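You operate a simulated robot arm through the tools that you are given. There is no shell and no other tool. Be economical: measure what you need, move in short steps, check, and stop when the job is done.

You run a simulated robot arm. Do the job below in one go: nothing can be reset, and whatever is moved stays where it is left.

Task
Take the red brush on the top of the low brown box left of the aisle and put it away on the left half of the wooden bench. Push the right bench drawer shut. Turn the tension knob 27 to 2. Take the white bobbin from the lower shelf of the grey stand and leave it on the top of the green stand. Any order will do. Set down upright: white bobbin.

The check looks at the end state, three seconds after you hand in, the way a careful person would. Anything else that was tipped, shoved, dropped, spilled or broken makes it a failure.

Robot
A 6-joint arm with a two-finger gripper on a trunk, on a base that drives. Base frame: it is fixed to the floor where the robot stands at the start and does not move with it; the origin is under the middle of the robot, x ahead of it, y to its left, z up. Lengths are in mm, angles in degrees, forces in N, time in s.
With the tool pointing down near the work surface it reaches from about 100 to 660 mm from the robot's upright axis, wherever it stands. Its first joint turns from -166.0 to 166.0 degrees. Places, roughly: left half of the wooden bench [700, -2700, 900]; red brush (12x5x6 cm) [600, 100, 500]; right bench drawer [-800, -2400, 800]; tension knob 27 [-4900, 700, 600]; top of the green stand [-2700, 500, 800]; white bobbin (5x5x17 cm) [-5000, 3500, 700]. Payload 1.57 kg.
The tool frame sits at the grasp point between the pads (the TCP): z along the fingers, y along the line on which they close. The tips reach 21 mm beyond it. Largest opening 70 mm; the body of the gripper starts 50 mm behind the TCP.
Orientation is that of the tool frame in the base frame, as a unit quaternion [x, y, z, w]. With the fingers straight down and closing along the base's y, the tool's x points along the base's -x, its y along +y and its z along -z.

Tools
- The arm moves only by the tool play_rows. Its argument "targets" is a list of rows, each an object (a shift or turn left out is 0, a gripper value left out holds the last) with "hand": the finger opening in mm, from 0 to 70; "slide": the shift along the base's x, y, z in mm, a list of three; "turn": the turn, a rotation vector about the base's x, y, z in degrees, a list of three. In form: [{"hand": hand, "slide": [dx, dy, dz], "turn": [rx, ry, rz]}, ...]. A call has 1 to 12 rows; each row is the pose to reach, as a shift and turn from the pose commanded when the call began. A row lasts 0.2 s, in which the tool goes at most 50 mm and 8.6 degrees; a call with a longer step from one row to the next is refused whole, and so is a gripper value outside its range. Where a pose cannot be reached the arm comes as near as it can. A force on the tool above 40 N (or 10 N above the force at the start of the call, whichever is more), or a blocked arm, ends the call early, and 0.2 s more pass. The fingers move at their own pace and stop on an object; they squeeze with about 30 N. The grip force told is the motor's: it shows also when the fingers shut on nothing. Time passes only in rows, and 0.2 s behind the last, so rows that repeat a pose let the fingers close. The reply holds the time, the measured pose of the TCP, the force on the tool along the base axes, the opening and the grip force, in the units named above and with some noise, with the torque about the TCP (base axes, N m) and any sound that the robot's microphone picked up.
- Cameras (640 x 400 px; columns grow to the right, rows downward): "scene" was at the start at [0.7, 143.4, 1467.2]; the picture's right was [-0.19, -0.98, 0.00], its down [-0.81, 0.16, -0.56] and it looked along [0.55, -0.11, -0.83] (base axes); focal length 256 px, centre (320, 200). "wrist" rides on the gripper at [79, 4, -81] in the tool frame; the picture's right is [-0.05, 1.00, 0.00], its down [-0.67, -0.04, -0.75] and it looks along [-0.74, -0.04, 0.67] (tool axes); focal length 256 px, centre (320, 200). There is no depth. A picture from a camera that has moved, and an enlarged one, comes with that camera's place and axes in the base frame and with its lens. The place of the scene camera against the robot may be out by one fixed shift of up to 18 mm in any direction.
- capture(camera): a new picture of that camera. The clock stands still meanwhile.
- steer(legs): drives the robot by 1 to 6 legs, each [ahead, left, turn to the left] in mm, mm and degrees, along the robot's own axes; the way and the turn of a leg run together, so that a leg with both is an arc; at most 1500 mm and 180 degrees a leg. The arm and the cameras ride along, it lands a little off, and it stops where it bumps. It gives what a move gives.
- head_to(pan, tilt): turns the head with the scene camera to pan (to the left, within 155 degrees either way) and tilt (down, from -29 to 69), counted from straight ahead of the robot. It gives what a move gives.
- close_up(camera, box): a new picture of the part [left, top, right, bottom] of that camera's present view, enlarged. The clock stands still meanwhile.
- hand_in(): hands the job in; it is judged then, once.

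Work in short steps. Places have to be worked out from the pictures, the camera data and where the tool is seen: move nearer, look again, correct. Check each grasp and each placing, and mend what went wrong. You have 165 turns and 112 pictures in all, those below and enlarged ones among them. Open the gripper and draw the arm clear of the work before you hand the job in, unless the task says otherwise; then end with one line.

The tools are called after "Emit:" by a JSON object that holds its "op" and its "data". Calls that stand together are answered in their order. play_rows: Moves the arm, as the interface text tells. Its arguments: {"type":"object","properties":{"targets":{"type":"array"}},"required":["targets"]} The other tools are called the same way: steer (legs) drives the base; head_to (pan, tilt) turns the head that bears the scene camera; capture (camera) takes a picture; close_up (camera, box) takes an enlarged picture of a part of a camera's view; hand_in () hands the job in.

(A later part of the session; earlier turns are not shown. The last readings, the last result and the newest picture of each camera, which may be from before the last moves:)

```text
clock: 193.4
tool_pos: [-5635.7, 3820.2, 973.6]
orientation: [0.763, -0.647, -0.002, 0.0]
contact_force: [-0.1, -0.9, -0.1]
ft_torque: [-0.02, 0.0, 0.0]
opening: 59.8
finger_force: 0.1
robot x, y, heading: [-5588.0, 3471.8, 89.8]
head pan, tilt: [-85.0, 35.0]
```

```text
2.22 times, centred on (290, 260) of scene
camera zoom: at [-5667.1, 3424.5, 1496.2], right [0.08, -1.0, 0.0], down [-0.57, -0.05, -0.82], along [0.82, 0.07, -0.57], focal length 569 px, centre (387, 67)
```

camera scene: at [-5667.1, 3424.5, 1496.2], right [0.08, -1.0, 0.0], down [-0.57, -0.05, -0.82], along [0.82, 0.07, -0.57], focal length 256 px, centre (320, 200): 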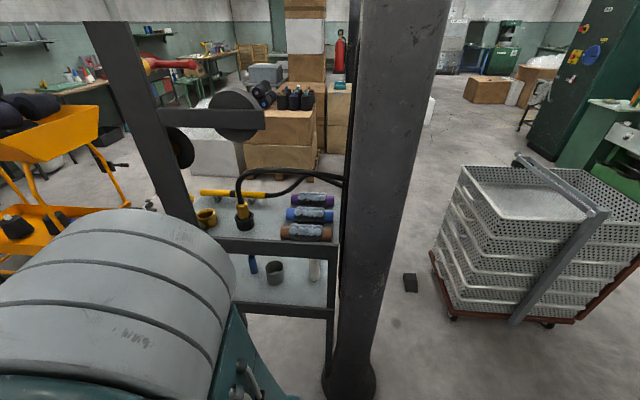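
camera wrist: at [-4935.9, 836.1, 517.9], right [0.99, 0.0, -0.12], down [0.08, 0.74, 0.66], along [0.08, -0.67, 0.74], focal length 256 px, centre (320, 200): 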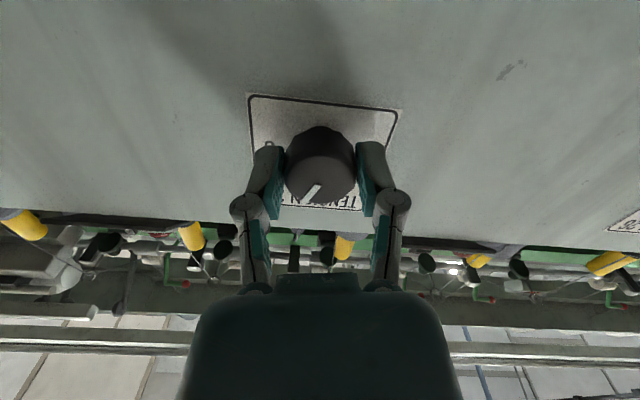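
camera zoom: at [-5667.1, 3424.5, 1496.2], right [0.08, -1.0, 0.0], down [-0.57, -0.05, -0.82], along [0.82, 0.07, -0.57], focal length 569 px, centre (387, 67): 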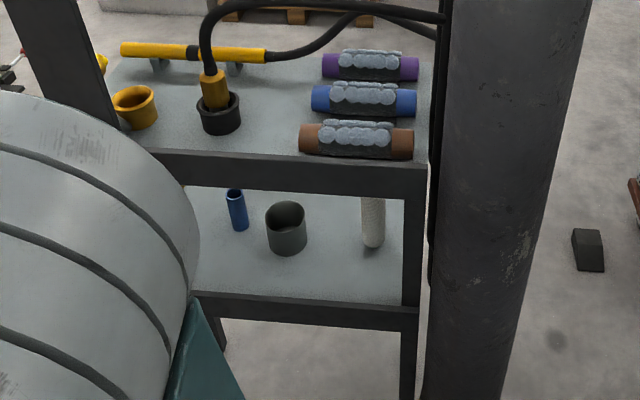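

The bobbin stands behind the front beam, about 115 mm inside, with the south post and pillar to its right. I will come at it from the north-west, heading about -25°, so I move there and look again for triangulation.

Emit:
{"op": "steer", "data": {"legs": [[195, 45, 0], [0, 0, -115]]}}

Emit:
{"op": "head_to", "data": {"pan": 0, "tilt": 40}}

Emit:
{"op": "capture", "data": {"camera": "scene"}}

Emit:
{"op": "capture", "data": {"camera": "wrist"}}

```text
clock: 199.8
tool_pos: [-5298.7, 3562.0, 974.0]
orientation: [0.136, 0.991, -0.001, 0.002]
contact_force: [0.1, -0.3, -0.8]
ft_torque: [-0.01, 0.02, 0.02]
opening: 59.7
finger_force: 0.2
robot x, y, heading: [-5635.6, 3668.6, -25.5]
head pan, tilt: [-85.0, 35.0]
```

```text
clock: 201.4
tool_pos: [-5296.8, 3562.1, 974.5]
orientation: [0.136, 0.991, 0.001, 0.0]
contact_force: [0.1, -0.2, 0.6]
ft_torque: [-0.03, -0.04, -0.04]
opening: 59.9
finger_force: 0.0
robot x, y, heading: [-5631.0, 3668.7, -25.3]
head pan, tilt: [0.0, 40.0]
```

```text
46 pictures are left
camera scene: at [-5554.1, 3800.0, 1488.5], right [-0.43, -0.9, 0.0], down [-0.58, 0.28, -0.77], along [0.69, -0.33, -0.64], focal length 256 px, centre (320, 200)
```

scene: 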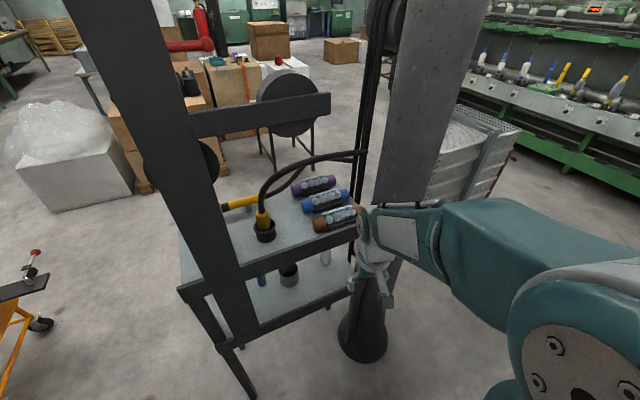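

```text
45 pictures are left
camera wrist: at [-5372.4, 3588.0, 1054.7], right [0.32, 0.95, 0.0], down [0.63, -0.21, 0.75], along [0.71, -0.24, -0.67], focal length 256 px, centre (320, 200)
```

wrist: 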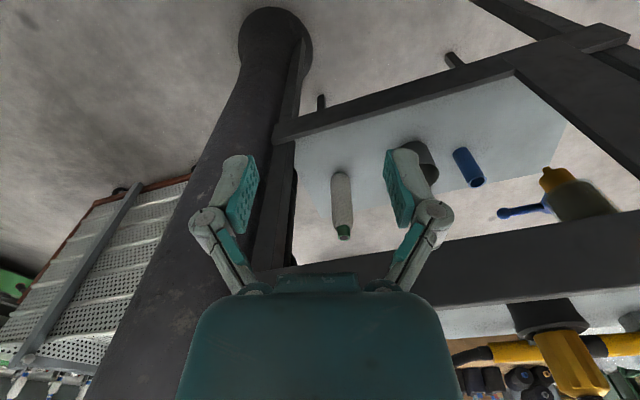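

From the wrist view: bobbin axis at about (-4955, 3504), base z ≈ 598, top ≈ 768; the south post's edge is at y ≈ 3460 and the upper beam's underside near z 885. To keep the wrist camera off the shelf I need it above, so I back off 80 mm and roll the tool by 170° while it points down.

Emit:
{"op": "steer", "data": {"legs": [[-80, 0, 0]]}}

Emit:
{"op": "play_rows", "data": {"targets": [{"turn": [0, 0, 8.2], "hand": 66}, {"turn": [0, 0, 16.4]}, {"turn": [0, 0, 24.6]}, {"turn": [0, 0, 32.8]}, {"turn": [0, 0, 41]}, {"turn": [0, 0, 49.2]}, {"turn": [0, 0, 57.4]}, {"turn": [0, 0, 65.6]}, {"turn": [0, 0, 73.8]}, {"turn": [0, 0, 82]}, {"turn": [0, 0, 90.2]}, {"turn": [0, 0, 98.4]}]}}

Emit:
{"op": "play_rows", "data": {"targets": [{"turn": [0, 0, 8]}, {"turn": [0, 0, 16]}, {"turn": [0, 0, 24]}, {"turn": [0, 0, 32]}, {"turn": [0, 0, 40]}, {"turn": [0, 0, 48]}, {"turn": [0, 0, 56]}, {"turn": [0, 0, 64]}, {"turn": [0, 0, 72]}, {"turn": [0, 0, 72]}]}}

```text
clock: 202.4
tool_pos: [-5369.0, 3596.3, 973.6]
orientation: [0.137, 0.991, 0.001, 0.002]
contact_force: [-0.5, 0.3, 0.6]
ft_torque: [0.01, 0.0, 0.01]
opening: 59.9
finger_force: 0.1
robot x, y, heading: [-5704.9, 3700.1, -25.5]
head pan, tilt: [0.0, 40.0]
```

```text
clock: 205.0
tool_pos: [-5369.4, 3595.4, 973.5]
orientation: [-0.662, 0.75, 0.002, 0.0]
contact_force: [-0.2, 0.1, 0.2]
ft_torque: [-0.01, 0.01, -0.03]
opening: 66.0
finger_force: 0.1
robot x, y, heading: [-5707.0, 3702.5, -25.3]
head pan, tilt: [0.0, 40.0]
```

```text
clock: 207.2
tool_pos: [-5369.5, 3594.2, 972.6]
orientation: [0.976, -0.219, -0.003, 0.001]
contact_force: [0.1, -0.2, 0.7]
ft_torque: [0.01, 0.0, 0.03]
opening: 66.2
finger_force: 0.0
robot x, y, heading: [-5705.5, 3700.9, -25.5]
head pan, tilt: [0.0, 40.0]
```

The roll is within range. Now I pitch the tool up to point along the heading while extending to 500 mm ahead.

Emit:
{"op": "play_rows", "data": {"targets": [{"slide": [16, 1, 0], "turn": [-3.5, -7.4, 0]}, {"slide": [31, 2, 0], "turn": [-7.0, -14.8, 0]}, {"slide": [47, 3, 0], "turn": [-10.5, -22.2, 0]}, {"slide": [63, 4, 0], "turn": [-14.0, -29.6, 0]}, {"slide": [78, 5, 0], "turn": [-17.5, -37.0, 0]}, {"slide": [94, 6, 0], "turn": [-21.1, -44.3, 0]}, {"slide": [110, 7, 0], "turn": [-24.6, -51.7, 0]}, {"slide": [125, 8, 0], "turn": [-28.1, -59.1, 0]}, {"slide": [141, 9, 0], "turn": [-31.6, -66.5, 0]}, {"slide": [157, 10, 0], "turn": [-35.1, -73.9, 0]}, {"slide": [172, 12, 0], "turn": [-38.6, -81.3, 0]}, {"slide": [172, 12, 0], "turn": [-38.6, -81.3, 0]}]}}

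Emit:
{"op": "capture", "data": {"camera": "wrist"}}

```text
clock: 209.8
tool_pos: [-5196.4, 3608.3, 973.5]
orientation: [0.691, -0.155, 0.689, 0.156]
contact_force: [0.1, 0.4, 0.3]
ft_torque: [-0.03, -0.02, -0.02]
opening: 66.0
finger_force: 0.1
robot x, y, heading: [-5705.5, 3702.6, -25.1]
head pan, tilt: [0.0, 40.0]
```

```text
44 pictures are left
camera wrist: at [-5270.9, 3639.5, 1053.1], right [-0.43, -0.9, -0.05], down [-0.66, 0.35, -0.67], along [0.62, -0.25, -0.75], focal length 256 px, centre (320, 200)
```

wrist: 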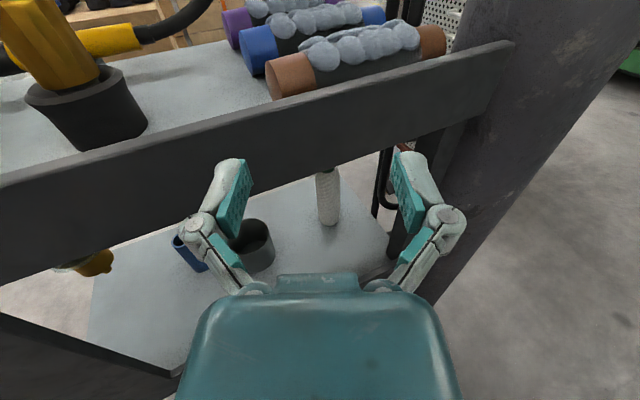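

The bobbin lines up well, at about (-4956, 3500). I lower to z ≈ 688 in front of the shelf opening.

Emit:
{"op": "play_rows", "data": {"targets": [{"slide": [0, 2, -45]}, {"slide": [1, 3, -90]}, {"slide": [2, 4, -135]}, {"slide": [3, 5, -180]}, {"slide": [3, 5, -225]}, {"slide": [3, 5, -265]}, {"slide": [3, 5, -285]}, {"slide": [3, 5, -285]}]}}

Emit:
{"op": "capture", "data": {"camera": "wrist"}}

```text
clock: 211.6
tool_pos: [-5194.9, 3613.6, 687.1]
orientation: [0.69, -0.155, 0.689, 0.157]
contact_force: [0.1, 0.4, -0.4]
ft_torque: [-0.02, -0.01, -0.01]
opening: 66.0
finger_force: 0.0
robot x, y, heading: [-5705.0, 3700.8, -25.4]
head pan, tilt: [0.0, 40.0]
```

```text
43 pictures are left
camera wrist: at [-5269.1, 3645.0, 766.8], right [-0.43, -0.9, -0.05], down [-0.66, 0.35, -0.66], along [0.62, -0.25, -0.75], focal length 256 px, centre (320, 200)
```

wrist: 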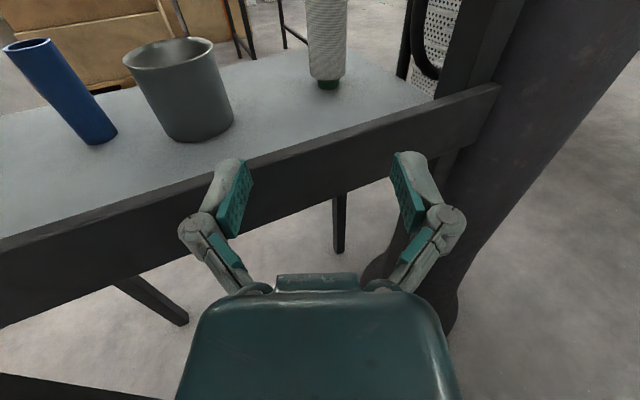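

The bobbin base measures z ≈ 612 and sits about 9 mm to the tool's right. I correct and go in 150 mm, then look again.

Emit:
{"op": "play_rows", "data": {"targets": [{"slide": [28, -22, 0]}, {"slide": [62, -39, 0]}, {"slide": [97, -56, 0]}, {"slide": [132, -72, 0]}, {"slide": [132, -72, 0]}]}}

Emit:
{"op": "capture", "data": {"camera": "wrist"}}

Emit:
{"op": "capture", "data": {"camera": "scene"}}

```text
clock: 212.6
tool_pos: [-5088.1, 3550.3, 685.2]
orientation: [0.695, -0.154, 0.685, 0.157]
contact_force: [-4.3, -1.2, 2.6]
ft_torque: [0.06, 0.21, 0.25]
opening: 65.8
finger_force: 0.0
robot x, y, heading: [-5704.6, 3704.5, -25.4]
head pan, tilt: [0.0, 40.0]
stopped in row 4: the force on the tool passed its limit at 120 N (the readings are from after the stop); the commanded pose is now the measured one
```

```text
42 pictures are left
camera wrist: at [-5161.3, 3581.6, 764.7], right [-0.43, -0.9, -0.05], down [-0.67, 0.35, -0.66], along [0.61, -0.25, -0.75], focal length 256 px, centre (320, 200)
```

wrist: 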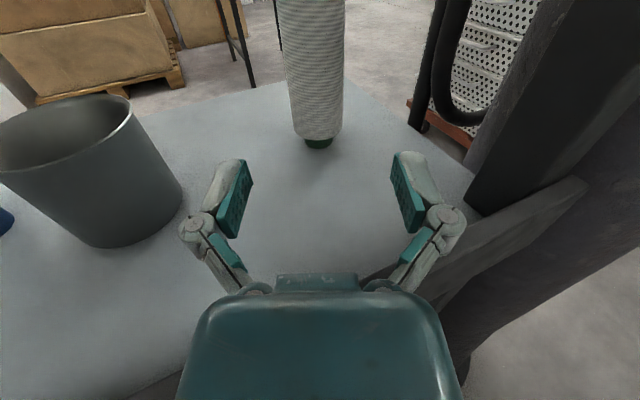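

```text
41 pictures are left
camera scene: at [-5624.8, 3833.3, 1488.5], right [-0.43, -0.9, 0.0], down [-0.58, 0.28, -0.77], along [0.69, -0.33, -0.64], focal length 256 px, centre (320, 200)
```

scene: 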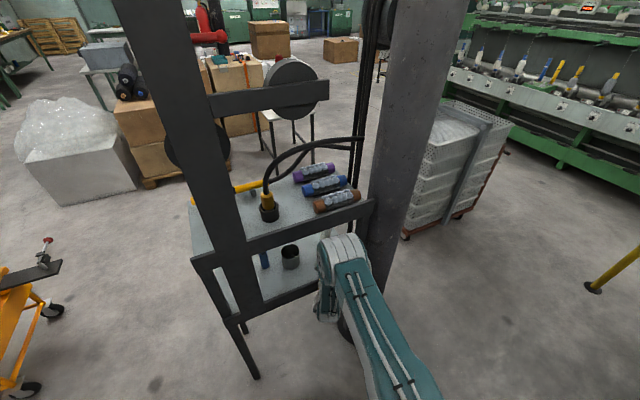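

It bumped at 120 N: force and torque fit the gripper body touching the shelf's front rail, which stands higher than I thought (~z 675). I back off 20 mm, rise 32 mm and look before going further.

Emit:
{"op": "play_rows", "data": {"targets": [{"slide": [-9, 4, 0]}, {"slide": [-20, 9, 0]}, {"slide": [-20, 9, 16]}, {"slide": [-20, 9, 32]}, {"slide": [-20, 9, 32]}]}}

Emit:
{"op": "capture", "data": {"camera": "wrist"}}

Emit:
{"op": "close_up", "data": {"camera": "scene", "box": [220, 160, 400, 340]}}

```text
clock: 213.8
tool_pos: [-5106.5, 3560.1, 718.4]
orientation: [0.694, -0.155, 0.685, 0.158]
contact_force: [-0.9, 0.7, -0.5]
ft_torque: [-0.03, -0.01, 0.0]
opening: 65.9
finger_force: 0.0
robot x, y, heading: [-5703.9, 3701.8, -25.3]
head pan, tilt: [0.0, 40.0]
```

```text
40 pictures are left
camera wrist: at [-5180.4, 3590.9, 797.6], right [-0.43, -0.9, -0.05], down [-0.66, 0.35, -0.66], along [0.61, -0.25, -0.75], focal length 256 px, centre (320, 200)
```

wrist: 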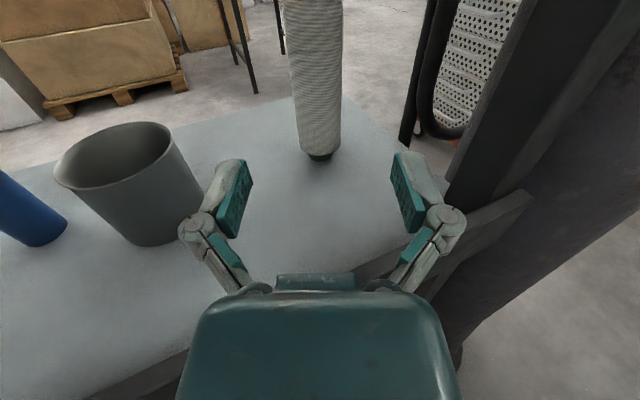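

```text
2.22 times, centred on (310, 250) of scene
camera zoom: at [-5624.0, 3834.2, 1488.4], right [-0.43, -0.9, 0.0], down [-0.58, 0.28, -0.77], along [0.69, -0.33, -0.64], focal length 569 px, centre (342, 89)
```

zoom: 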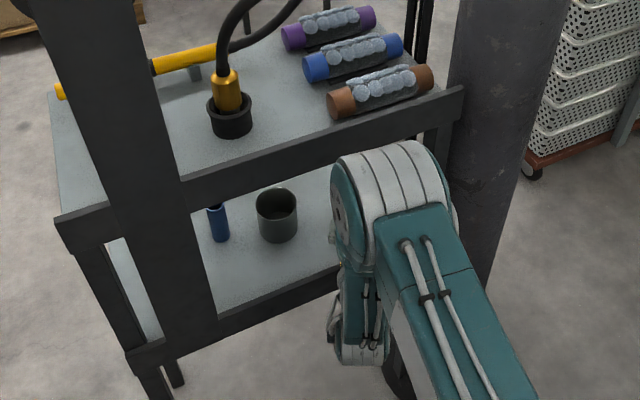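

The pictures show the wrist's drum above the hand would reach the upper beam if I went on from this side. The bobbin stands only ~80 mm from the stand's east edge, which has no rail, so I withdraw and go round to approach from the east.

Emit:
{"op": "play_rows", "data": {"targets": [{"slide": [-40, 19, 0]}, {"slide": [-80, 38, 0]}, {"slide": [-92, 48, 20]}, {"slide": [-92, 48, 65]}, {"slide": [-92, 48, 110]}, {"slide": [-92, 48, 155]}, {"slide": [-92, 48, 200]}, {"slide": [-92, 48, 250]}, {"slide": [-92, 48, 255]}]}}

Emit:
{"op": "steer", "data": {"legs": [[0, 0, 115.3], [680, -300, 0], [0, 0, -90]]}}

Emit:
{"op": "head_to", "data": {"pan": 0, "tilt": 25}}

Emit:
{"op": "capture", "data": {"camera": "scene"}}

```text
clock: 215.8
tool_pos: [-5198.6, 3607.1, 972.9]
orientation: [0.693, -0.155, 0.686, 0.157]
contact_force: [0.0, 0.2, 0.5]
ft_torque: [0.0, -0.03, 0.05]
opening: 65.9
finger_force: 0.0
robot x, y, heading: [-5704.2, 3705.9, -25.3]
head pan, tilt: [0.0, 40.0]
```

```text
clock: 228.4
tool_pos: [-4883.8, 4490.9, 972.8]
orientation: [0.71, -0.014, 0.703, 0.018]
contact_force: [-0.4, -0.8, 0.8]
ft_torque: [-0.05, 0.0, -0.01]
opening: 66.1
finger_force: 0.1
robot x, y, heading: [-5382.7, 4382.8, -2.6]
head pan, tilt: [0.0, 40.0]
```

```text
clock: 229.2
tool_pos: [-4883.2, 4490.4, 972.7]
orientation: [0.711, -0.015, 0.703, 0.019]
contact_force: [0.4, 0.2, 0.4]
ft_torque: [0.0, -0.01, 0.03]
opening: 66.1
finger_force: 0.0
robot x, y, heading: [-5386.7, 4383.9, -2.5]
head pan, tilt: [0.0, 25.0]
```

```text
38 pictures are left
camera scene: at [-5356.2, 4539.3, 1511.7], right [-0.05, -1.0, 0.0], down [-0.42, 0.02, -0.91], along [0.9, -0.04, -0.42], focal length 256 px, centre (320, 200)
```

scene: 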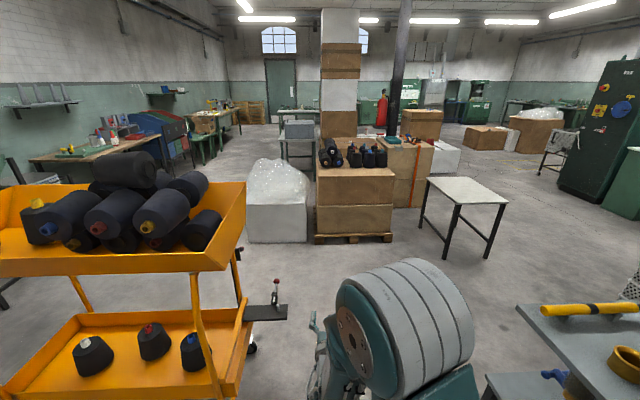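

An orange trolley's side arm reaches y ≈ 4655 and the stand's north edge is y ≈ 3958; passing at y ≈ 4320 clears both. I drive through, then turn right to face the stand from the east.

Emit:
{"op": "steer", "data": {"legs": [[1240, -30, 0], [0, 0, -157.5], [0, 430, 0]]}}

Emit:
{"op": "head_to", "data": {"pan": 0, "tilt": 35}}

Emit:
{"op": "capture", "data": {"camera": "scene"}}

```text
clock: 244.1
tool_pos: [-4417.8, 3588.8, 973.1]
orientation: [-0.13, 0.699, -0.126, -0.692]
contact_force: [-0.3, -0.5, 0.5]
ft_torque: [0.0, 0.01, 0.02]
opening: 66.2
finger_force: 0.0
robot x, y, heading: [-3999.1, 3886.3, -159.3]
head pan, tilt: [0.0, 25.0]
```

```text
clock: 244.8
tool_pos: [-4417.4, 3587.9, 973.0]
orientation: [-0.13, 0.699, -0.124, -0.692]
contact_force: [-0.2, 0.1, -0.2]
ft_torque: [-0.02, 0.04, 0.03]
opening: 65.8
finger_force: 0.1
robot x, y, heading: [-3999.6, 3887.2, -159.3]
head pan, tilt: [0.0, 35.0]
```

```text
37 pictures are left
camera scene: at [-3983.8, 3736.0, 1496.3], right [-0.36, 0.93, 0.0], down [0.54, 0.2, -0.82], along [-0.77, -0.29, -0.57], focal length 256 px, centre (320, 200)
```

scene: 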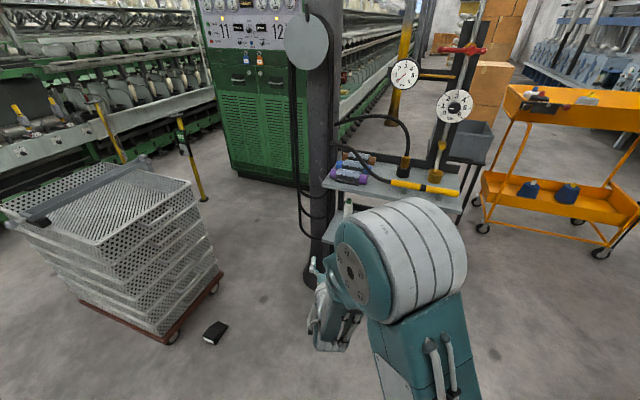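

Emit:
{"op": "close_up", "data": {"camera": "scene", "box": [290, 150, 450, 290]}}

Emit:
{"op": "capture", "data": {"camera": "wrist"}}

```text
2.86 times, centred on (370, 220) of scene
camera zoom: at [-3983.8, 3736.0, 1496.3], right [-0.36, 0.93, 0.0], down [0.54, 0.2, -0.82], along [-0.77, -0.29, -0.57], focal length 732 px, centre (177, 143)
```

zoom: 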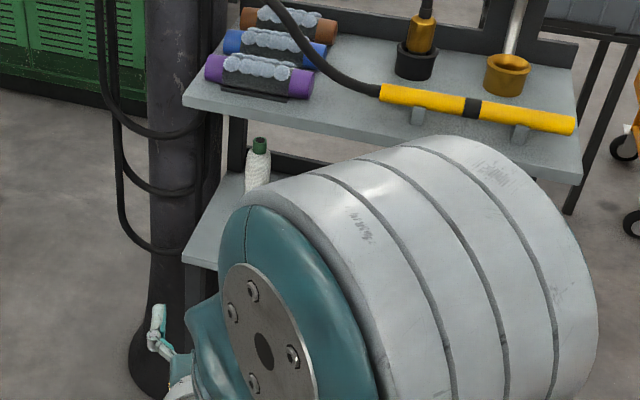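

```text
35 pictures are left
camera wrist: at [-4343.0, 3620.3, 1052.7], right [-0.35, 0.93, -0.05], down [0.71, 0.24, -0.66], along [-0.6, -0.27, -0.75], focal length 256 px, centre (320, 200)
```

wrist: 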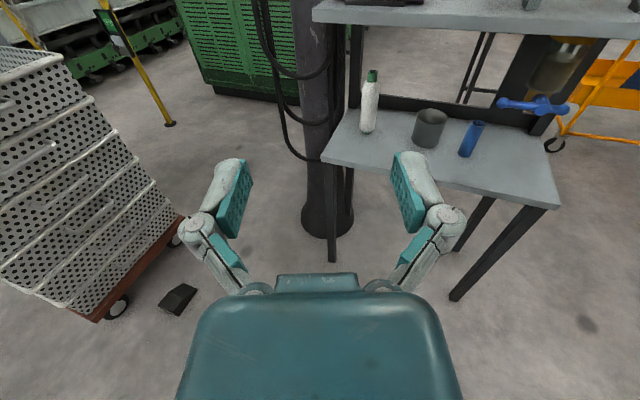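

The east side is open: shelf at z ≈ 625, bobbin at about (-4979, 3502), east edge x ≈ -4820, upper slab underside ≈ 905. The big drum is the elbow, which stays further back when the arm is stretched, so I strafe right 118 mm, stretch the arm to ~820 mm ahead at z ≈ 712, and will insert by driving.

Emit:
{"op": "steer", "data": {"legs": [[0, -118, 0]]}}

Emit:
{"op": "play_rows", "data": {"targets": [{"slide": [-33, -12.5, -29]}, {"slide": [-66, -25, -58]}, {"slide": [-99, -37.5, -87]}, {"slide": [-132, -50, -116]}, {"slide": [-166, -63, -145]}, {"slide": [-199, -75, -174]}, {"slide": [-232, -88, -203]}, {"slide": [-265, -100, -232]}, {"slide": [-299, -113, -261]}, {"slide": [-299, -113, -261]}]}}

Emit:
{"op": "capture", "data": {"camera": "wrist"}}

Emit:
{"op": "capture", "data": {"camera": "scene"}}

```text
clock: 246.1
tool_pos: [-4456.3, 3688.5, 971.9]
orientation: [-0.131, 0.698, -0.124, -0.693]
contact_force: [-0.6, -0.8, -0.2]
ft_torque: [-0.04, -0.01, -0.01]
opening: 65.8
finger_force: 0.0
robot x, y, heading: [-4039.4, 3993.3, -159.6]
head pan, tilt: [0.0, 35.0]
```

```text
clock: 248.3
tool_pos: [-4758.4, 3582.6, 711.9]
orientation: [-0.126, 0.7, -0.124, -0.691]
contact_force: [0.0, 0.2, 0.7]
ft_torque: [0.0, 0.01, 0.01]
opening: 66.1
finger_force: 0.1
out of reach, approached as far as the arm can: row 7, 8
robot x, y, heading: [-4041.8, 3989.5, -159.4]
head pan, tilt: [0.0, 35.0]
```

```text
34 pictures are left
camera wrist: at [-4684.4, 3615.1, 792.3], right [-0.35, 0.94, -0.05], down [0.72, 0.23, -0.66], along [-0.6, -0.27, -0.75], focal length 256 px, centre (320, 200)
```

wrist: 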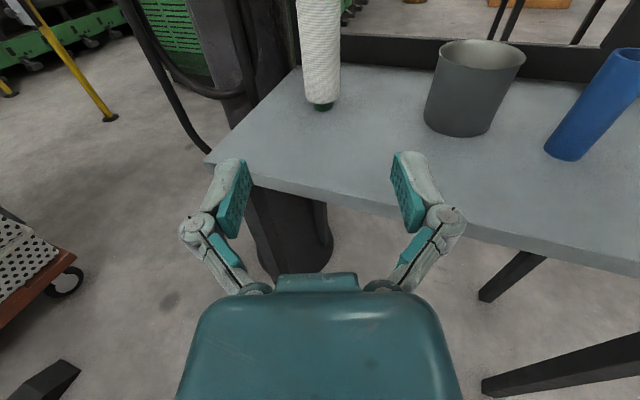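

```text
33 pictures are left
camera scene: at [-4023.9, 3837.7, 1495.8], right [-0.36, 0.93, 0.0], down [0.54, 0.21, -0.82], along [-0.76, -0.29, -0.58], focal length 256 px, centre (320, 200)
```

scene: 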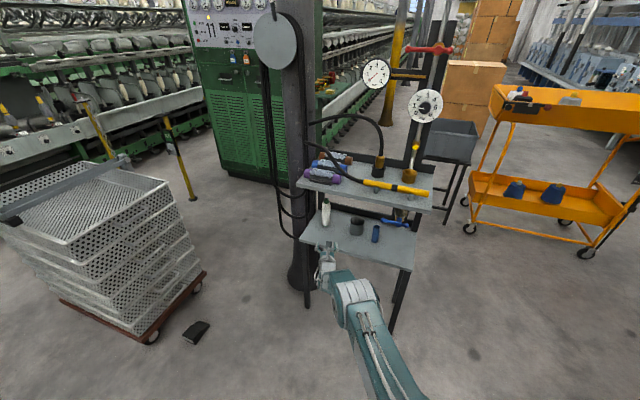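

The bobbin is dead centre and the elbow now lies well behind. I drive 140 mm forward and look again.

Emit:
{"op": "steer", "data": {"legs": [[140, 0, 0]]}}

Emit:
{"op": "capture", "data": {"camera": "wrist"}}

Emit:
{"op": "close_up", "data": {"camera": "scene", "box": [260, 130, 460, 330]}}

```text
clock: 249.6
tool_pos: [-4889.3, 3532.3, 712.1]
orientation: [-0.126, 0.7, -0.124, -0.692]
contact_force: [0.4, -1.1, 0.1]
ft_torque: [0.01, -0.01, 0.01]
opening: 66.0
finger_force: 0.1
robot x, y, heading: [-4172.5, 3940.4, -158.9]
head pan, tilt: [0.0, 35.0]
```

```text
32 pictures are left
camera wrist: at [-4815.3, 3564.9, 792.8], right [-0.35, 0.94, -0.05], down [0.72, 0.23, -0.66], along [-0.6, -0.27, -0.75], focal length 256 px, centre (320, 200)
```

wrist: 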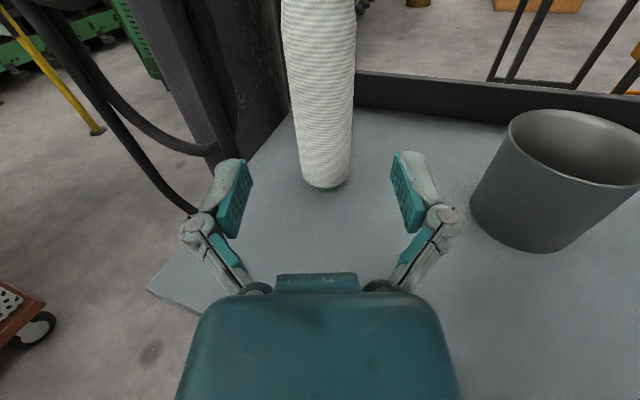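

```text
2.00 times, centred on (360, 230) of scene
camera zoom: at [-4155.4, 3788.8, 1496.0], right [-0.36, 0.93, 0.0], down [0.54, 0.21, -0.82], along [-0.76, -0.29, -0.58], focal length 512 px, centre (240, 140)
```

zoom: 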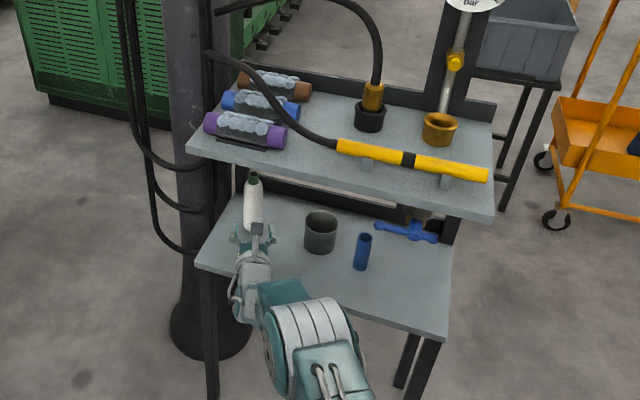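

Almost there: the bobbin is 92 mm ahead and about 4 mm to the right. I correct sideways and drive the last 86 mm.

Emit:
{"op": "play_rows", "data": {"targets": [{"slide": [-1.4, 3.8, 0]}, {"slide": [-1.4, 3.8, 0]}]}}

Emit:
{"op": "steer", "data": {"legs": [[86, 0, 0]]}}

Emit:
{"op": "capture", "data": {"camera": "wrist"}}

```text
clock: 250.2
tool_pos: [-4890.7, 3537.0, 714.4]
orientation: [-0.124, 0.7, -0.123, -0.692]
contact_force: [-0.1, -0.3, 0.1]
ft_torque: [0.02, -0.02, -0.01]
opening: 65.7
finger_force: 0.0
robot x, y, heading: [-4172.3, 3942.1, -159.4]
head pan, tilt: [0.0, 35.0]
```

```text
clock: 251.3
tool_pos: [-4971.4, 3505.6, 712.5]
orientation: [-0.124, 0.699, -0.124, -0.693]
contact_force: [-1.0, -0.4, 1.0]
ft_torque: [-0.03, 0.03, 0.03]
opening: 66.0
finger_force: 0.1
robot x, y, heading: [-4251.8, 3910.5, -159.1]
head pan, tilt: [0.0, 35.0]
```

```text
30 pictures are left
camera wrist: at [-4896.7, 3537.6, 793.8], right [-0.34, 0.94, -0.05], down [0.72, 0.22, -0.66], along [-0.61, -0.26, -0.75], focal length 256 px, centre (320, 200)
```

wrist: 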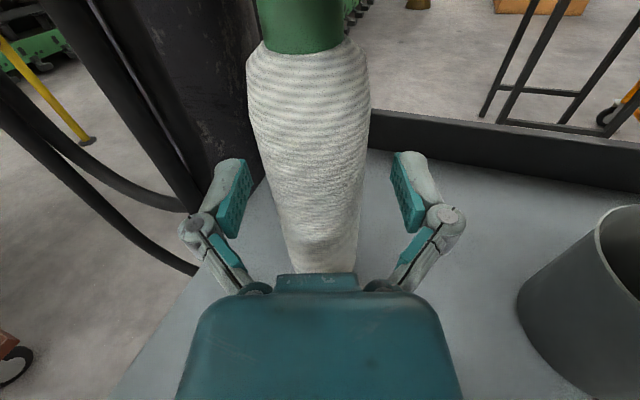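

The bobbin stands between the pads. I close on it.

Emit:
{"op": "play_rows", "data": {"targets": [{"hand": 58}, {"hand": 50}, {"hand": 35}, {"hand": 30}, {"hand": 30}, {"hand": 30}]}}

Emit:
{"op": "capture", "data": {"camera": "wrist"}}

```text
clock: 252.7
tool_pos: [-4970.4, 3504.9, 713.9]
orientation: [-0.123, 0.7, -0.123, -0.693]
contact_force: [0.3, -1.5, 1.4]
ft_torque: [-0.08, -0.04, 0.04]
opening: 42.1
finger_force: 29.8
robot x, y, heading: [-4249.0, 3914.5, -158.9]
head pan, tilt: [0.0, 35.0]
```

```text
29 pictures are left
camera wrist: at [-4896.1, 3537.9, 794.7], right [-0.34, 0.94, -0.05], down [0.72, 0.22, -0.66], along [-0.61, -0.26, -0.75], focal length 256 px, centre (320, 200)
```

wrist: 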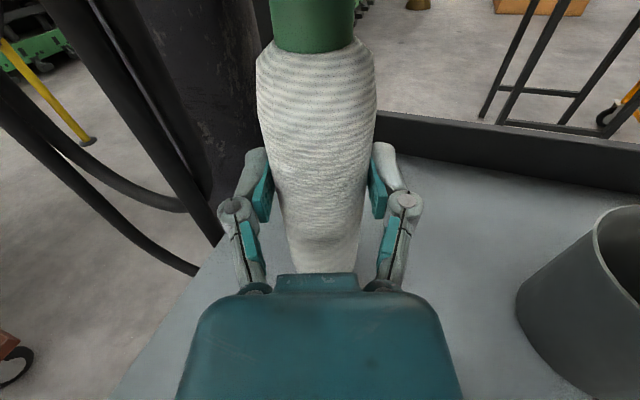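

Gripped at 42 mm. I lift 40 mm (still well under the upper slab) and check.

Emit:
{"op": "play_rows", "data": {"targets": [{"slide": [0, 0, 8]}, {"slide": [0, 0, 20]}, {"slide": [0, 0, 32]}, {"slide": [0, 0, 40]}, {"slide": [0, 0, 40]}]}}

Emit:
{"op": "capture", "data": {"camera": "wrist"}}

```text
clock: 253.9
tool_pos: [-4970.4, 3505.4, 754.0]
orientation: [-0.122, 0.7, -0.122, -0.693]
contact_force: [0.2, 0.2, -0.3]
ft_torque: [-0.04, -0.02, -0.03]
opening: 41.9
finger_force: 29.7
robot x, y, heading: [-4251.9, 3910.0, -159.3]
head pan, tilt: [0.0, 35.0]
```

```text
28 pictures are left
camera wrist: at [-4895.9, 3537.7, 834.6], right [-0.34, 0.94, -0.05], down [0.72, 0.22, -0.66], along [-0.61, -0.26, -0.75], focal length 256 px, centre (320, 200)
```

wrist: 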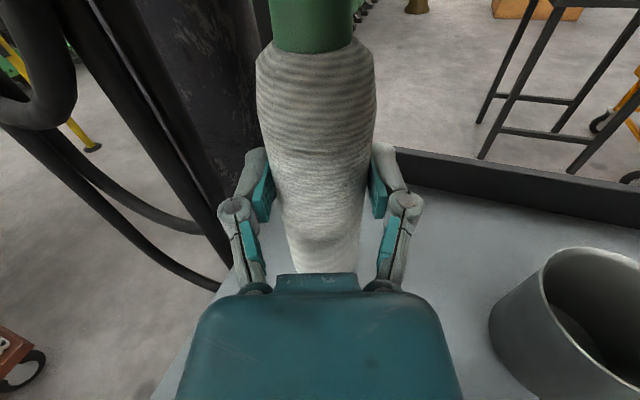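

The bobbin hangs free. I reverse straight out of the shelf.

Emit:
{"op": "steer", "data": {"legs": [[-330, 0, 0]]}}

Emit:
{"op": "play_rows", "data": {"targets": [{"slide": [28, 10, 25]}, {"slide": [56, 21, 50]}, {"slide": [84, 31, 75]}, {"slide": [112, 42, 100]}, {"slide": [140, 52, 125]}, {"slide": [168, 63, 150]}, {"slide": [196, 73, 175]}, {"slide": [224, 84, 200]}, {"slide": [245, 91, 215]}, {"slide": [245, 91, 215]}]}}

Emit:
{"op": "steer", "data": {"legs": [[0, 0, 69.3]]}}

Emit:
{"op": "head_to", "data": {"pan": -5, "tilt": 25}}

Emit:
{"op": "capture", "data": {"camera": "scene"}}

```text
clock: 256.1
tool_pos: [-4663.3, 3621.0, 754.0]
orientation: [-0.125, 0.7, -0.124, -0.692]
contact_force: [0.1, -0.1, -0.9]
ft_torque: [0.0, 0.0, -0.02]
opening: 42.0
finger_force: 30.1
robot x, y, heading: [-3943.6, 4029.3, -158.9]
head pan, tilt: [0.0, 35.0]
```

```text
clock: 258.2
tool_pos: [-4415.8, 3710.5, 970.9]
orientation: [-0.125, 0.699, -0.125, -0.693]
contact_force: [-0.3, -0.1, -1.4]
ft_torque: [0.02, 0.03, 0.0]
opening: 41.8
finger_force: 30.3
robot x, y, heading: [-3943.4, 4027.0, -158.9]
head pan, tilt: [0.0, 35.0]
```

```text
clock: 261.7
tool_pos: [-3808.8, 3476.1, 970.4]
orientation: [0.502, -0.501, 0.499, 0.497]
contact_force: [-0.6, 0.6, -1.0]
ft_torque: [-0.01, -0.05, 0.01]
opening: 41.7
finger_force: 30.1
robot x, y, heading: [-3940.9, 4028.4, -89.0]
head pan, tilt: [0.0, 35.0]
```

```text
clock: 262.4
tool_pos: [-3807.5, 3476.9, 970.9]
orientation: [-0.502, 0.502, -0.499, -0.497]
contact_force: [0.4, 0.9, -1.3]
ft_torque: [0.01, -0.01, 0.0]
opening: 41.7
finger_force: 30.1
robot x, y, heading: [-3944.7, 4026.2, -89.1]
head pan, tilt: [-5.0, 25.0]
```

```text
27 pictures are left
camera scene: at [-3807.5, 4001.4, 1511.7], right [-1.0, 0.07, 0.0], down [0.03, 0.42, -0.91], along [-0.06, -0.9, -0.42], focal length 256 px, centre (320, 200)
```

scene: 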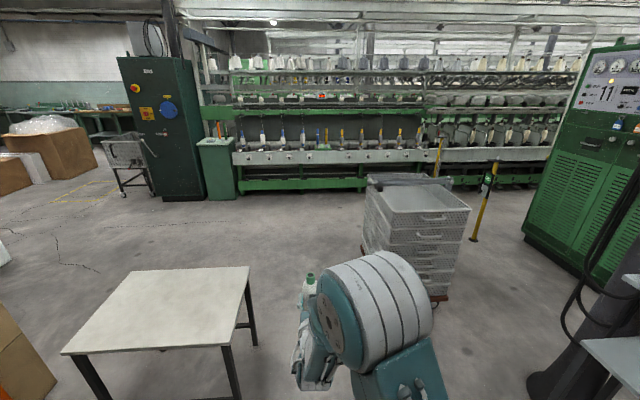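

The way south between table (x > -3470) and crate (x < -4370) is clear. I drive down it to y ≈ 1500, then strafe left to stand before the green stand.

Emit:
{"op": "steer", "data": {"legs": [[1300, 0, -0.9], [1230, 0, 0], [0, 1190, 0]]}}

Emit:
{"op": "head_to", "data": {"pan": 10, "tilt": 40}}

Emit:
{"op": "capture", "data": {"camera": "scene"}}

Emit:
{"op": "capture", "data": {"camera": "wrist"}}

```text
clock: 280.3
tool_pos: [-2637.8, 933.6, 971.6]
orientation: [-0.495, 0.51, -0.492, -0.503]
contact_force: [0.4, -0.7, -0.5]
ft_torque: [0.0, 0.0, 0.02]
opening: 41.8
finger_force: 30.5
robot x, y, heading: [-2760.6, 1486.1, -90.3]
head pan, tilt: [-5.0, 25.0]
```

```text
clock: 281.1
tool_pos: [-2637.4, 933.7, 971.2]
orientation: [-0.495, 0.509, -0.492, -0.504]
contact_force: [-0.1, -0.3, -1.4]
ft_torque: [0.02, 0.01, 0.0]
opening: 42.1
finger_force: 29.9
robot x, y, heading: [-2758.9, 1493.8, -90.4]
head pan, tilt: [10.0, 40.0]
```

```text
26 pictures are left
camera scene: at [-2599.3, 1466.0, 1488.5], right [-0.99, -0.16, 0.0], down [-0.11, 0.63, -0.77], along [0.12, -0.76, -0.64], focal length 256 px, centre (320, 200)
```

scene: 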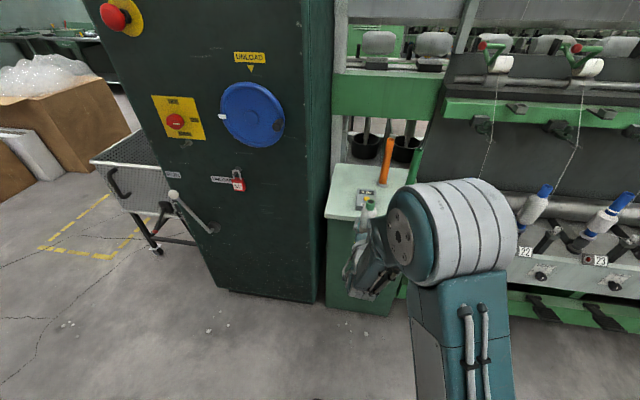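

```text
25 pictures are left
camera wrist: at [-2639.4, 1015.1, 1051.1], right [-1.0, 0.03, -0.06], down [0.06, 0.75, -0.66], along [0.02, -0.66, -0.75], focal length 256 px, centre (320, 200)
```

wrist: 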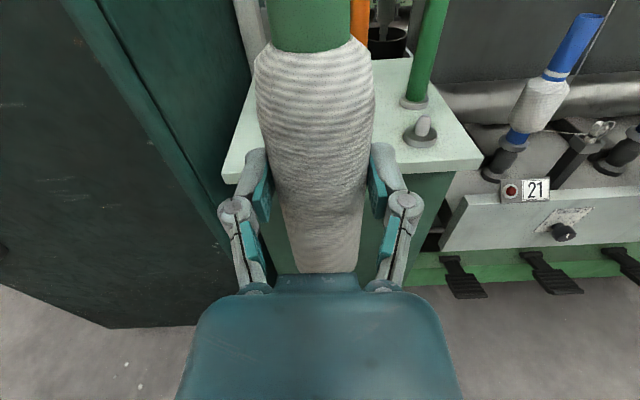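

The stand's top is about z 800-840, front edge y ≈ 760, machine wall at x ≈ -2500. I aim for the free patch at about (-2593, 530): strafe left 42, forward 140, then extend over the top at the present height.

Emit:
{"op": "steer", "data": {"legs": [[0, 42, 0.3], [140, 0, 0]]}}

Emit:
{"op": "play_rows", "data": {"targets": [{"slide": [0, -35, 8]}, {"slide": [0, -70, 8]}, {"slide": [0, -105, 8]}, {"slide": [0, -140, 8]}, {"slide": [0, -140, 8]}]}}

Emit:
{"op": "capture", "data": {"camera": "scene"}}

Emit:
{"op": "capture", "data": {"camera": "wrist"}}

```text
clock: 282.9
tool_pos: [-2594.5, 795.5, 971.0]
orientation: [-0.496, 0.508, -0.493, -0.503]
contact_force: [0.4, 0.0, -1.2]
ft_torque: [0.0, 0.0, 0.0]
opening: 41.8
finger_force: 29.5
robot x, y, heading: [-2716.3, 1352.4, -90.5]
head pan, tilt: [10.0, 40.0]
```

```text
clock: 284.1
tool_pos: [-2596.6, 656.2, 979.3]
orientation: [-0.496, 0.509, -0.493, -0.503]
contact_force: [-0.1, -0.5, -1.7]
ft_torque: [0.01, 0.03, 0.01]
opening: 42.0
finger_force: 29.5
robot x, y, heading: [-2722.7, 1353.4, -90.1]
head pan, tilt: [10.0, 40.0]
```

```text
24 pictures are left
camera scene: at [-2561.0, 1326.7, 1488.6], right [-0.99, -0.17, 0.0], down [-0.11, 0.63, -0.77], along [0.13, -0.75, -0.64], focal length 256 px, centre (320, 200)
```

scene: 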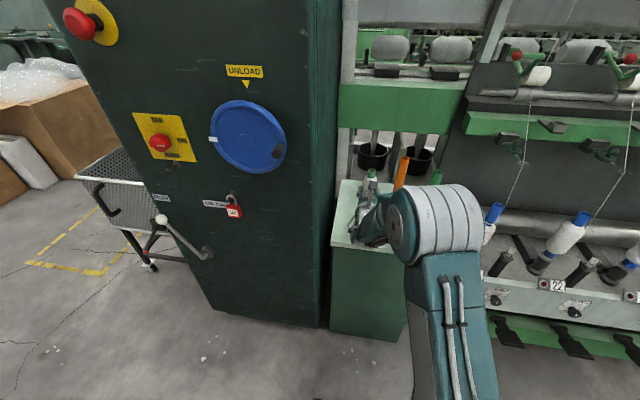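

```text
23 pictures are left
camera wrist: at [-2597.7, 736.3, 1059.8], right [-1.0, 0.02, -0.06], down [0.05, 0.75, -0.66], along [0.03, -0.66, -0.75], focal length 256 px, centre (320, 200)
```

wrist: 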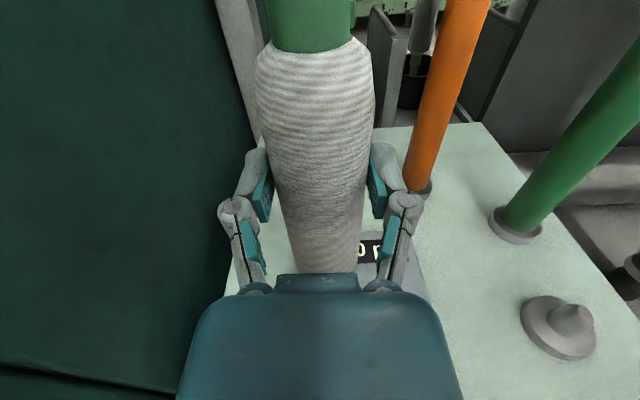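

Spindle "orange" stands at (-2708, 523) and the machine wall is at x ≈ -2494; x = -2592 is mid-way. I extend to y ≈ 530.

Emit:
{"op": "play_rows", "data": {"targets": [{"slide": [1, -30, 0]}, {"slide": [2, -60, 0]}, {"slide": [4, -95, 0]}, {"slide": [4, -126, 0]}, {"slide": [4, -126, 0]}]}}

Emit:
{"op": "capture", "data": {"camera": "wrist"}}

Emit:
{"op": "close_up", "data": {"camera": "scene", "box": [310, 130, 470, 260]}}

```text
clock: 285.3
tool_pos: [-2587.5, 531.0, 977.7]
orientation: [-0.497, 0.507, -0.493, -0.503]
contact_force: [-0.5, 0.2, -2.2]
ft_torque: [0.01, 0.0, -0.01]
opening: 41.9
finger_force: 29.9
robot x, y, heading: [-2717.4, 1349.2, -90.4]
head pan, tilt: [10.0, 40.0]
```

```text
22 pictures are left
camera wrist: at [-2589.4, 610.8, 1058.6], right [-1.0, 0.02, -0.05], down [0.05, 0.75, -0.66], along [0.03, -0.66, -0.75], focal length 256 px, centre (320, 200)
```

wrist: 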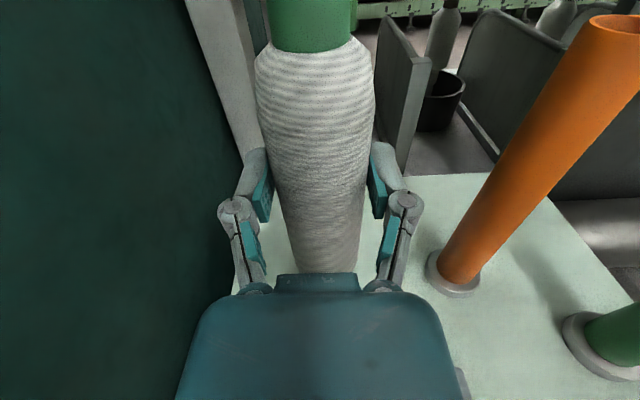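

```text
3.08 times, centred on (390, 195) of scene
camera zoom: at [-2558.1, 1326.1, 1488.4], right [-0.99, -0.17, 0.0], down [-0.11, 0.64, -0.76], along [0.13, -0.75, -0.64], focal length 788 px, centre (105, 215)
```

zoom: 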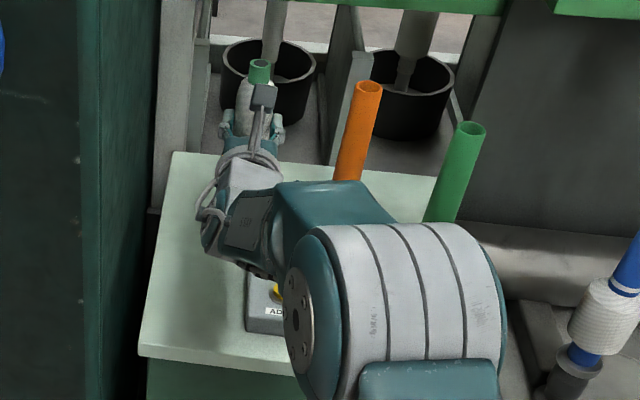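

Clear of orange and wall. I lower 38 mm, then proceed in fine steps until touch.

Emit:
{"op": "play_rows", "data": {"targets": [{"slide": [-2, 0, -12]}, {"slide": [-3, 0, -25]}, {"slide": [-3, 0, -38]}, {"slide": [-3, 0, -38]}]}}

Emit:
{"op": "play_rows", "data": {"targets": [{"slide": [0, 0, -4]}, {"slide": [0, 0, -8]}, {"slide": [0, 0, -12]}, {"slide": [0, 0, -12]}]}}

Emit:
{"op": "close_up", "data": {"camera": "scene", "box": [310, 130, 470, 260]}}

```text
clock: 286.3
tool_pos: [-2590.5, 528.9, 940.9]
orientation: [-0.496, 0.507, -0.493, -0.503]
contact_force: [0.3, -0.9, -0.4]
ft_torque: [0.0, -0.03, 0.03]
opening: 42.1
finger_force: 29.9
robot x, y, heading: [-2716.3, 1348.2, -90.1]
head pan, tilt: [10.0, 40.0]
```

```text
clock: 287.3
tool_pos: [-2590.5, 529.1, 929.3]
orientation: [-0.497, 0.508, -0.492, -0.503]
contact_force: [0.9, 0.0, -1.2]
ft_torque: [-0.02, -0.03, 0.0]
opening: 42.0
finger_force: 29.7
robot x, y, heading: [-2718.4, 1350.0, -90.2]
head pan, tilt: [10.0, 40.0]
```

```text
3.08 times, centred on (390, 195) of scene
camera zoom: at [-2558.3, 1326.1, 1488.4], right [-0.99, -0.17, 0.0], down [-0.11, 0.64, -0.76], along [0.13, -0.75, -0.64], focal length 788 px, centre (105, 215)
```

zoom: 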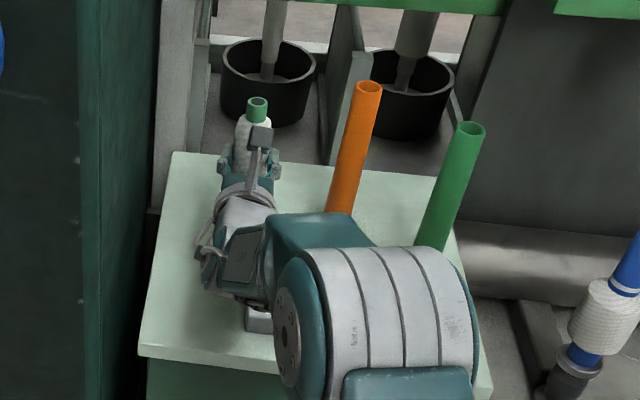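

Emit:
{"op": "play_rows", "data": {"targets": [{"slide": [0, 0, -4]}, {"slide": [0, 0, -8]}, {"slide": [0, 0, -8]}]}}

Emit:
{"op": "play_rows", "data": {"targets": [{"slide": [0, 0, -3]}, {"slide": [0, 0, -6]}, {"slide": [0, 0, -6]}]}}

Emit:
{"op": "close_up", "data": {"camera": "wrist", "box": [220, 120, 420, 300]}}

```text
clock: 288.1
tool_pos: [-2590.7, 529.2, 919.9]
orientation: [-0.496, 0.508, -0.492, -0.504]
contact_force: [0.6, 0.7, -1.4]
ft_torque: [0.01, 0.01, 0.0]
opening: 42.1
finger_force: 30.2
robot x, y, heading: [-2720.4, 1351.3, -90.5]
head pan, tilt: [10.0, 40.0]
```

```text
clock: 288.9
tool_pos: [-2590.8, 529.8, 913.9]
orientation: [-0.496, 0.508, -0.492, -0.503]
contact_force: [0.0, -0.1, -1.2]
ft_torque: [0.02, -0.03, 0.0]
opening: 41.8
finger_force: 29.9
robot x, y, heading: [-2718.7, 1350.2, -90.2]
head pan, tilt: [10.0, 40.0]
```

```text
2.22 times, centred on (320, 210) of wrist
camera zoom: at [-2592.4, 609.9, 994.2], right [-1.0, 0.02, -0.05], down [0.05, 0.75, -0.66], along [0.03, -0.66, -0.75], focal length 569 px, centre (320, 178)
```

zoom: 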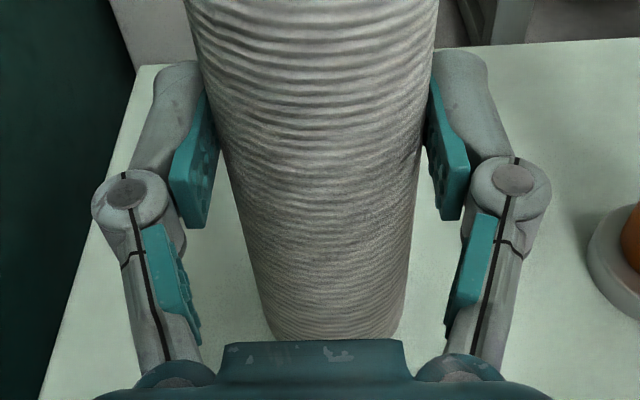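

Emit:
{"op": "play_rows", "data": {"targets": [{"slide": [0, 0, -3]}, {"slide": [0, 0, -6]}, {"slide": [0, 0, -6]}]}}

Emit:
{"op": "play_rows", "data": {"targets": [{"slide": [0, 0, -2]}, {"slide": [0, 0, -4]}, {"slide": [0, 0, -4]}]}}

Emit:
{"op": "close_up", "data": {"camera": "scene", "box": [310, 130, 470, 260]}}

```text
clock: 289.7
tool_pos: [-2591.5, 529.5, 909.7]
orientation: [-0.496, 0.508, -0.492, -0.504]
contact_force: [0.0, 0.2, -1.0]
ft_torque: [0.0, -0.01, -0.01]
opening: 41.9
finger_force: 29.3
robot x, y, heading: [-2719.4, 1351.1, -90.6]
head pan, tilt: [10.0, 40.0]
```

```text
clock: 290.5
tool_pos: [-2589.9, 529.7, 905.7]
orientation: [-0.497, 0.507, -0.493, -0.503]
contact_force: [-0.6, 0.1, -1.6]
ft_torque: [-0.02, -0.01, 0.02]
opening: 41.9
finger_force: 30.3
robot x, y, heading: [-2721.0, 1351.8, -90.0]
head pan, tilt: [10.0, 40.0]
```

```text
3.08 times, centred on (390, 195) of scene
camera zoom: at [-2558.3, 1326.1, 1488.4], right [-0.99, -0.17, 0.0], down [-0.11, 0.64, -0.76], along [0.13, -0.75, -0.64], focal length 788 px, centre (105, 215)
```

zoom: 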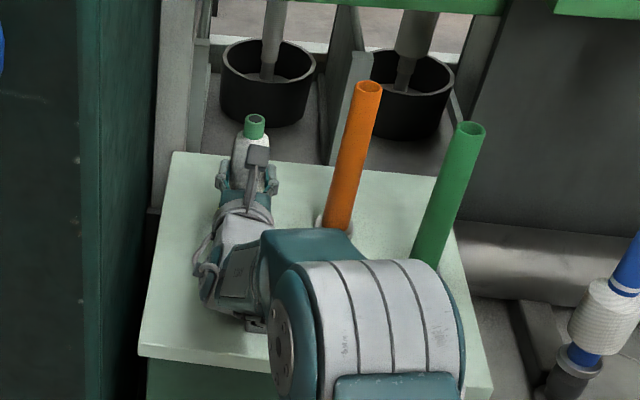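

Emit:
{"op": "play_rows", "data": {"targets": [{"slide": [0, 0, -2]}, {"slide": [0, 0, -4]}, {"slide": [0, 0, -4]}]}}

Emit:
{"op": "play_rows", "data": {"targets": [{"slide": [0, 0, -2]}, {"slide": [0, 0, -4]}, {"slide": [0, 0, -4]}]}}

Emit:
{"op": "capture", "data": {"camera": "wrist"}}

```text
clock: 291.3
tool_pos: [-2591.1, 528.9, 899.8]
orientation: [-0.497, 0.507, -0.493, -0.503]
contact_force: [-0.3, -0.3, -0.9]
ft_torque: [0.0, -0.01, 0.0]
opening: 42.1
finger_force: 30.1
robot x, y, heading: [-2715.5, 1352.6, -90.3]
head pan, tilt: [10.0, 40.0]
```

```text
clock: 292.1
tool_pos: [-2592.2, 529.0, 897.2]
orientation: [-0.496, 0.507, -0.493, -0.504]
contact_force: [-0.4, -0.4, -1.5]
ft_torque: [-0.01, 0.03, 0.0]
opening: 42.0
finger_force: 30.2
robot x, y, heading: [-2719.3, 1350.3, -90.3]
head pan, tilt: [10.0, 40.0]
```

```text
17 pictures are left
camera wrist: at [-2593.1, 610.2, 976.6], right [-1.0, 0.02, -0.05], down [0.05, 0.75, -0.66], along [0.03, -0.66, -0.75], focal length 256 px, centre (320, 200)
```

wrist: 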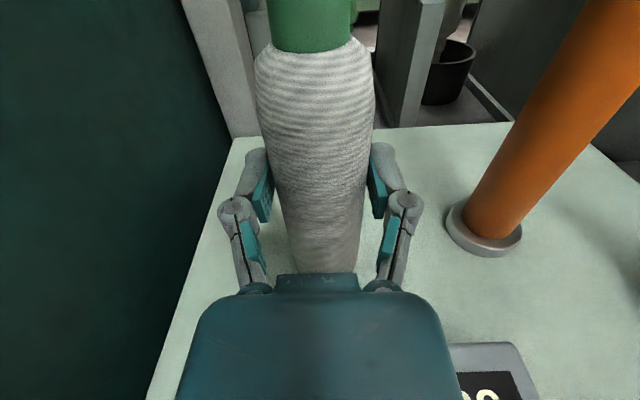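

Emit:
{"op": "play_rows", "data": {"targets": [{"slide": [0, 0, -2]}, {"slide": [0, 0, -4]}, {"slide": [0, 0, -4]}]}}

Emit:
{"op": "play_rows", "data": {"targets": [{"slide": [0, 0, -2]}, {"slide": [0, 0, -4]}, {"slide": [0, 0, -4]}]}}

Emit:
{"op": "play_rows", "data": {"targets": [{"slide": [0, 0, -2]}, {"slide": [0, 0, -4]}, {"slide": [0, 0, -4]}]}}

```text
clock: 292.9
tool_pos: [-2591.1, 530.2, 895.4]
orientation: [-0.496, 0.507, -0.494, -0.504]
contact_force: [-0.1, 1.1, 5.9]
ft_torque: [-0.02, 0.05, 0.0]
opening: 42.0
finger_force: 30.1
robot x, y, heading: [-2714.7, 1350.8, -90.1]
head pan, tilt: [10.0, 40.0]
```

```text
clock: 293.7
tool_pos: [-2590.2, 528.3, 894.8]
orientation: [0.494, -0.505, 0.495, 0.505]
contact_force: [-0.4, -0.7, 28.3]
ft_torque: [-0.41, 0.06, 0.01]
opening: 42.0
finger_force: 29.8
robot x, y, heading: [-2715.6, 1353.7, -90.2]
head pan, tilt: [10.0, 40.0]
```

```text
clock: 294.5
tool_pos: [-2591.7, 529.6, 894.7]
orientation: [0.491, -0.504, 0.498, 0.507]
contact_force: [-1.5, 0.7, 38.0]
ft_torque: [-0.26, 0.08, -0.01]
opening: 42.0
finger_force: 29.9
robot x, y, heading: [-2711.6, 1350.3, -90.2]
head pan, tilt: [10.0, 40.0]
```

The bobbin stands on the top (38 N). I ease the command back up 8 mm to relieve the force before opening.

Emit:
{"op": "play_rows", "data": {"targets": [{"slide": [0, 0, 4]}, {"slide": [0, 0, 8]}, {"slide": [0, 0, 8]}]}}

Emit:
{"op": "close_up", "data": {"camera": "scene", "box": [310, 130, 470, 260]}}

```text
clock: 295.3
tool_pos: [-2591.4, 529.8, 894.5]
orientation: [-0.497, 0.507, -0.494, -0.503]
contact_force: [-1.8, -4.5, 20.3]
ft_torque: [-0.81, 0.05, -0.1]
opening: 42.3
finger_force: 30.0
robot x, y, heading: [-2717.8, 1347.1, -90.1]
head pan, tilt: [10.0, 40.0]
```

```text
3.08 times, centred on (390, 195) of scene
camera zoom: at [-2558.9, 1327.9, 1488.6], right [-0.99, -0.17, 0.0], down [-0.11, 0.63, -0.77], along [0.13, -0.75, -0.64], focal length 788 px, centre (105, 215)
```

zoom: 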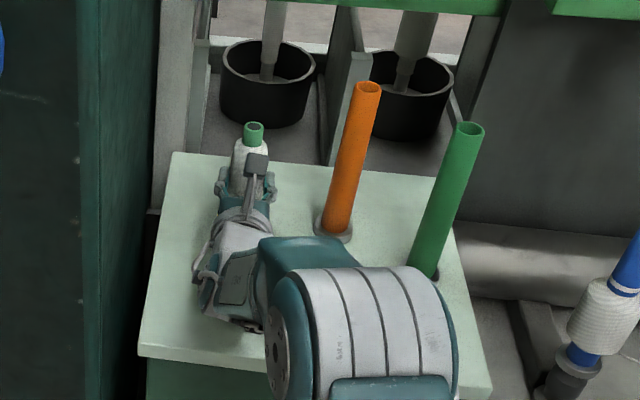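

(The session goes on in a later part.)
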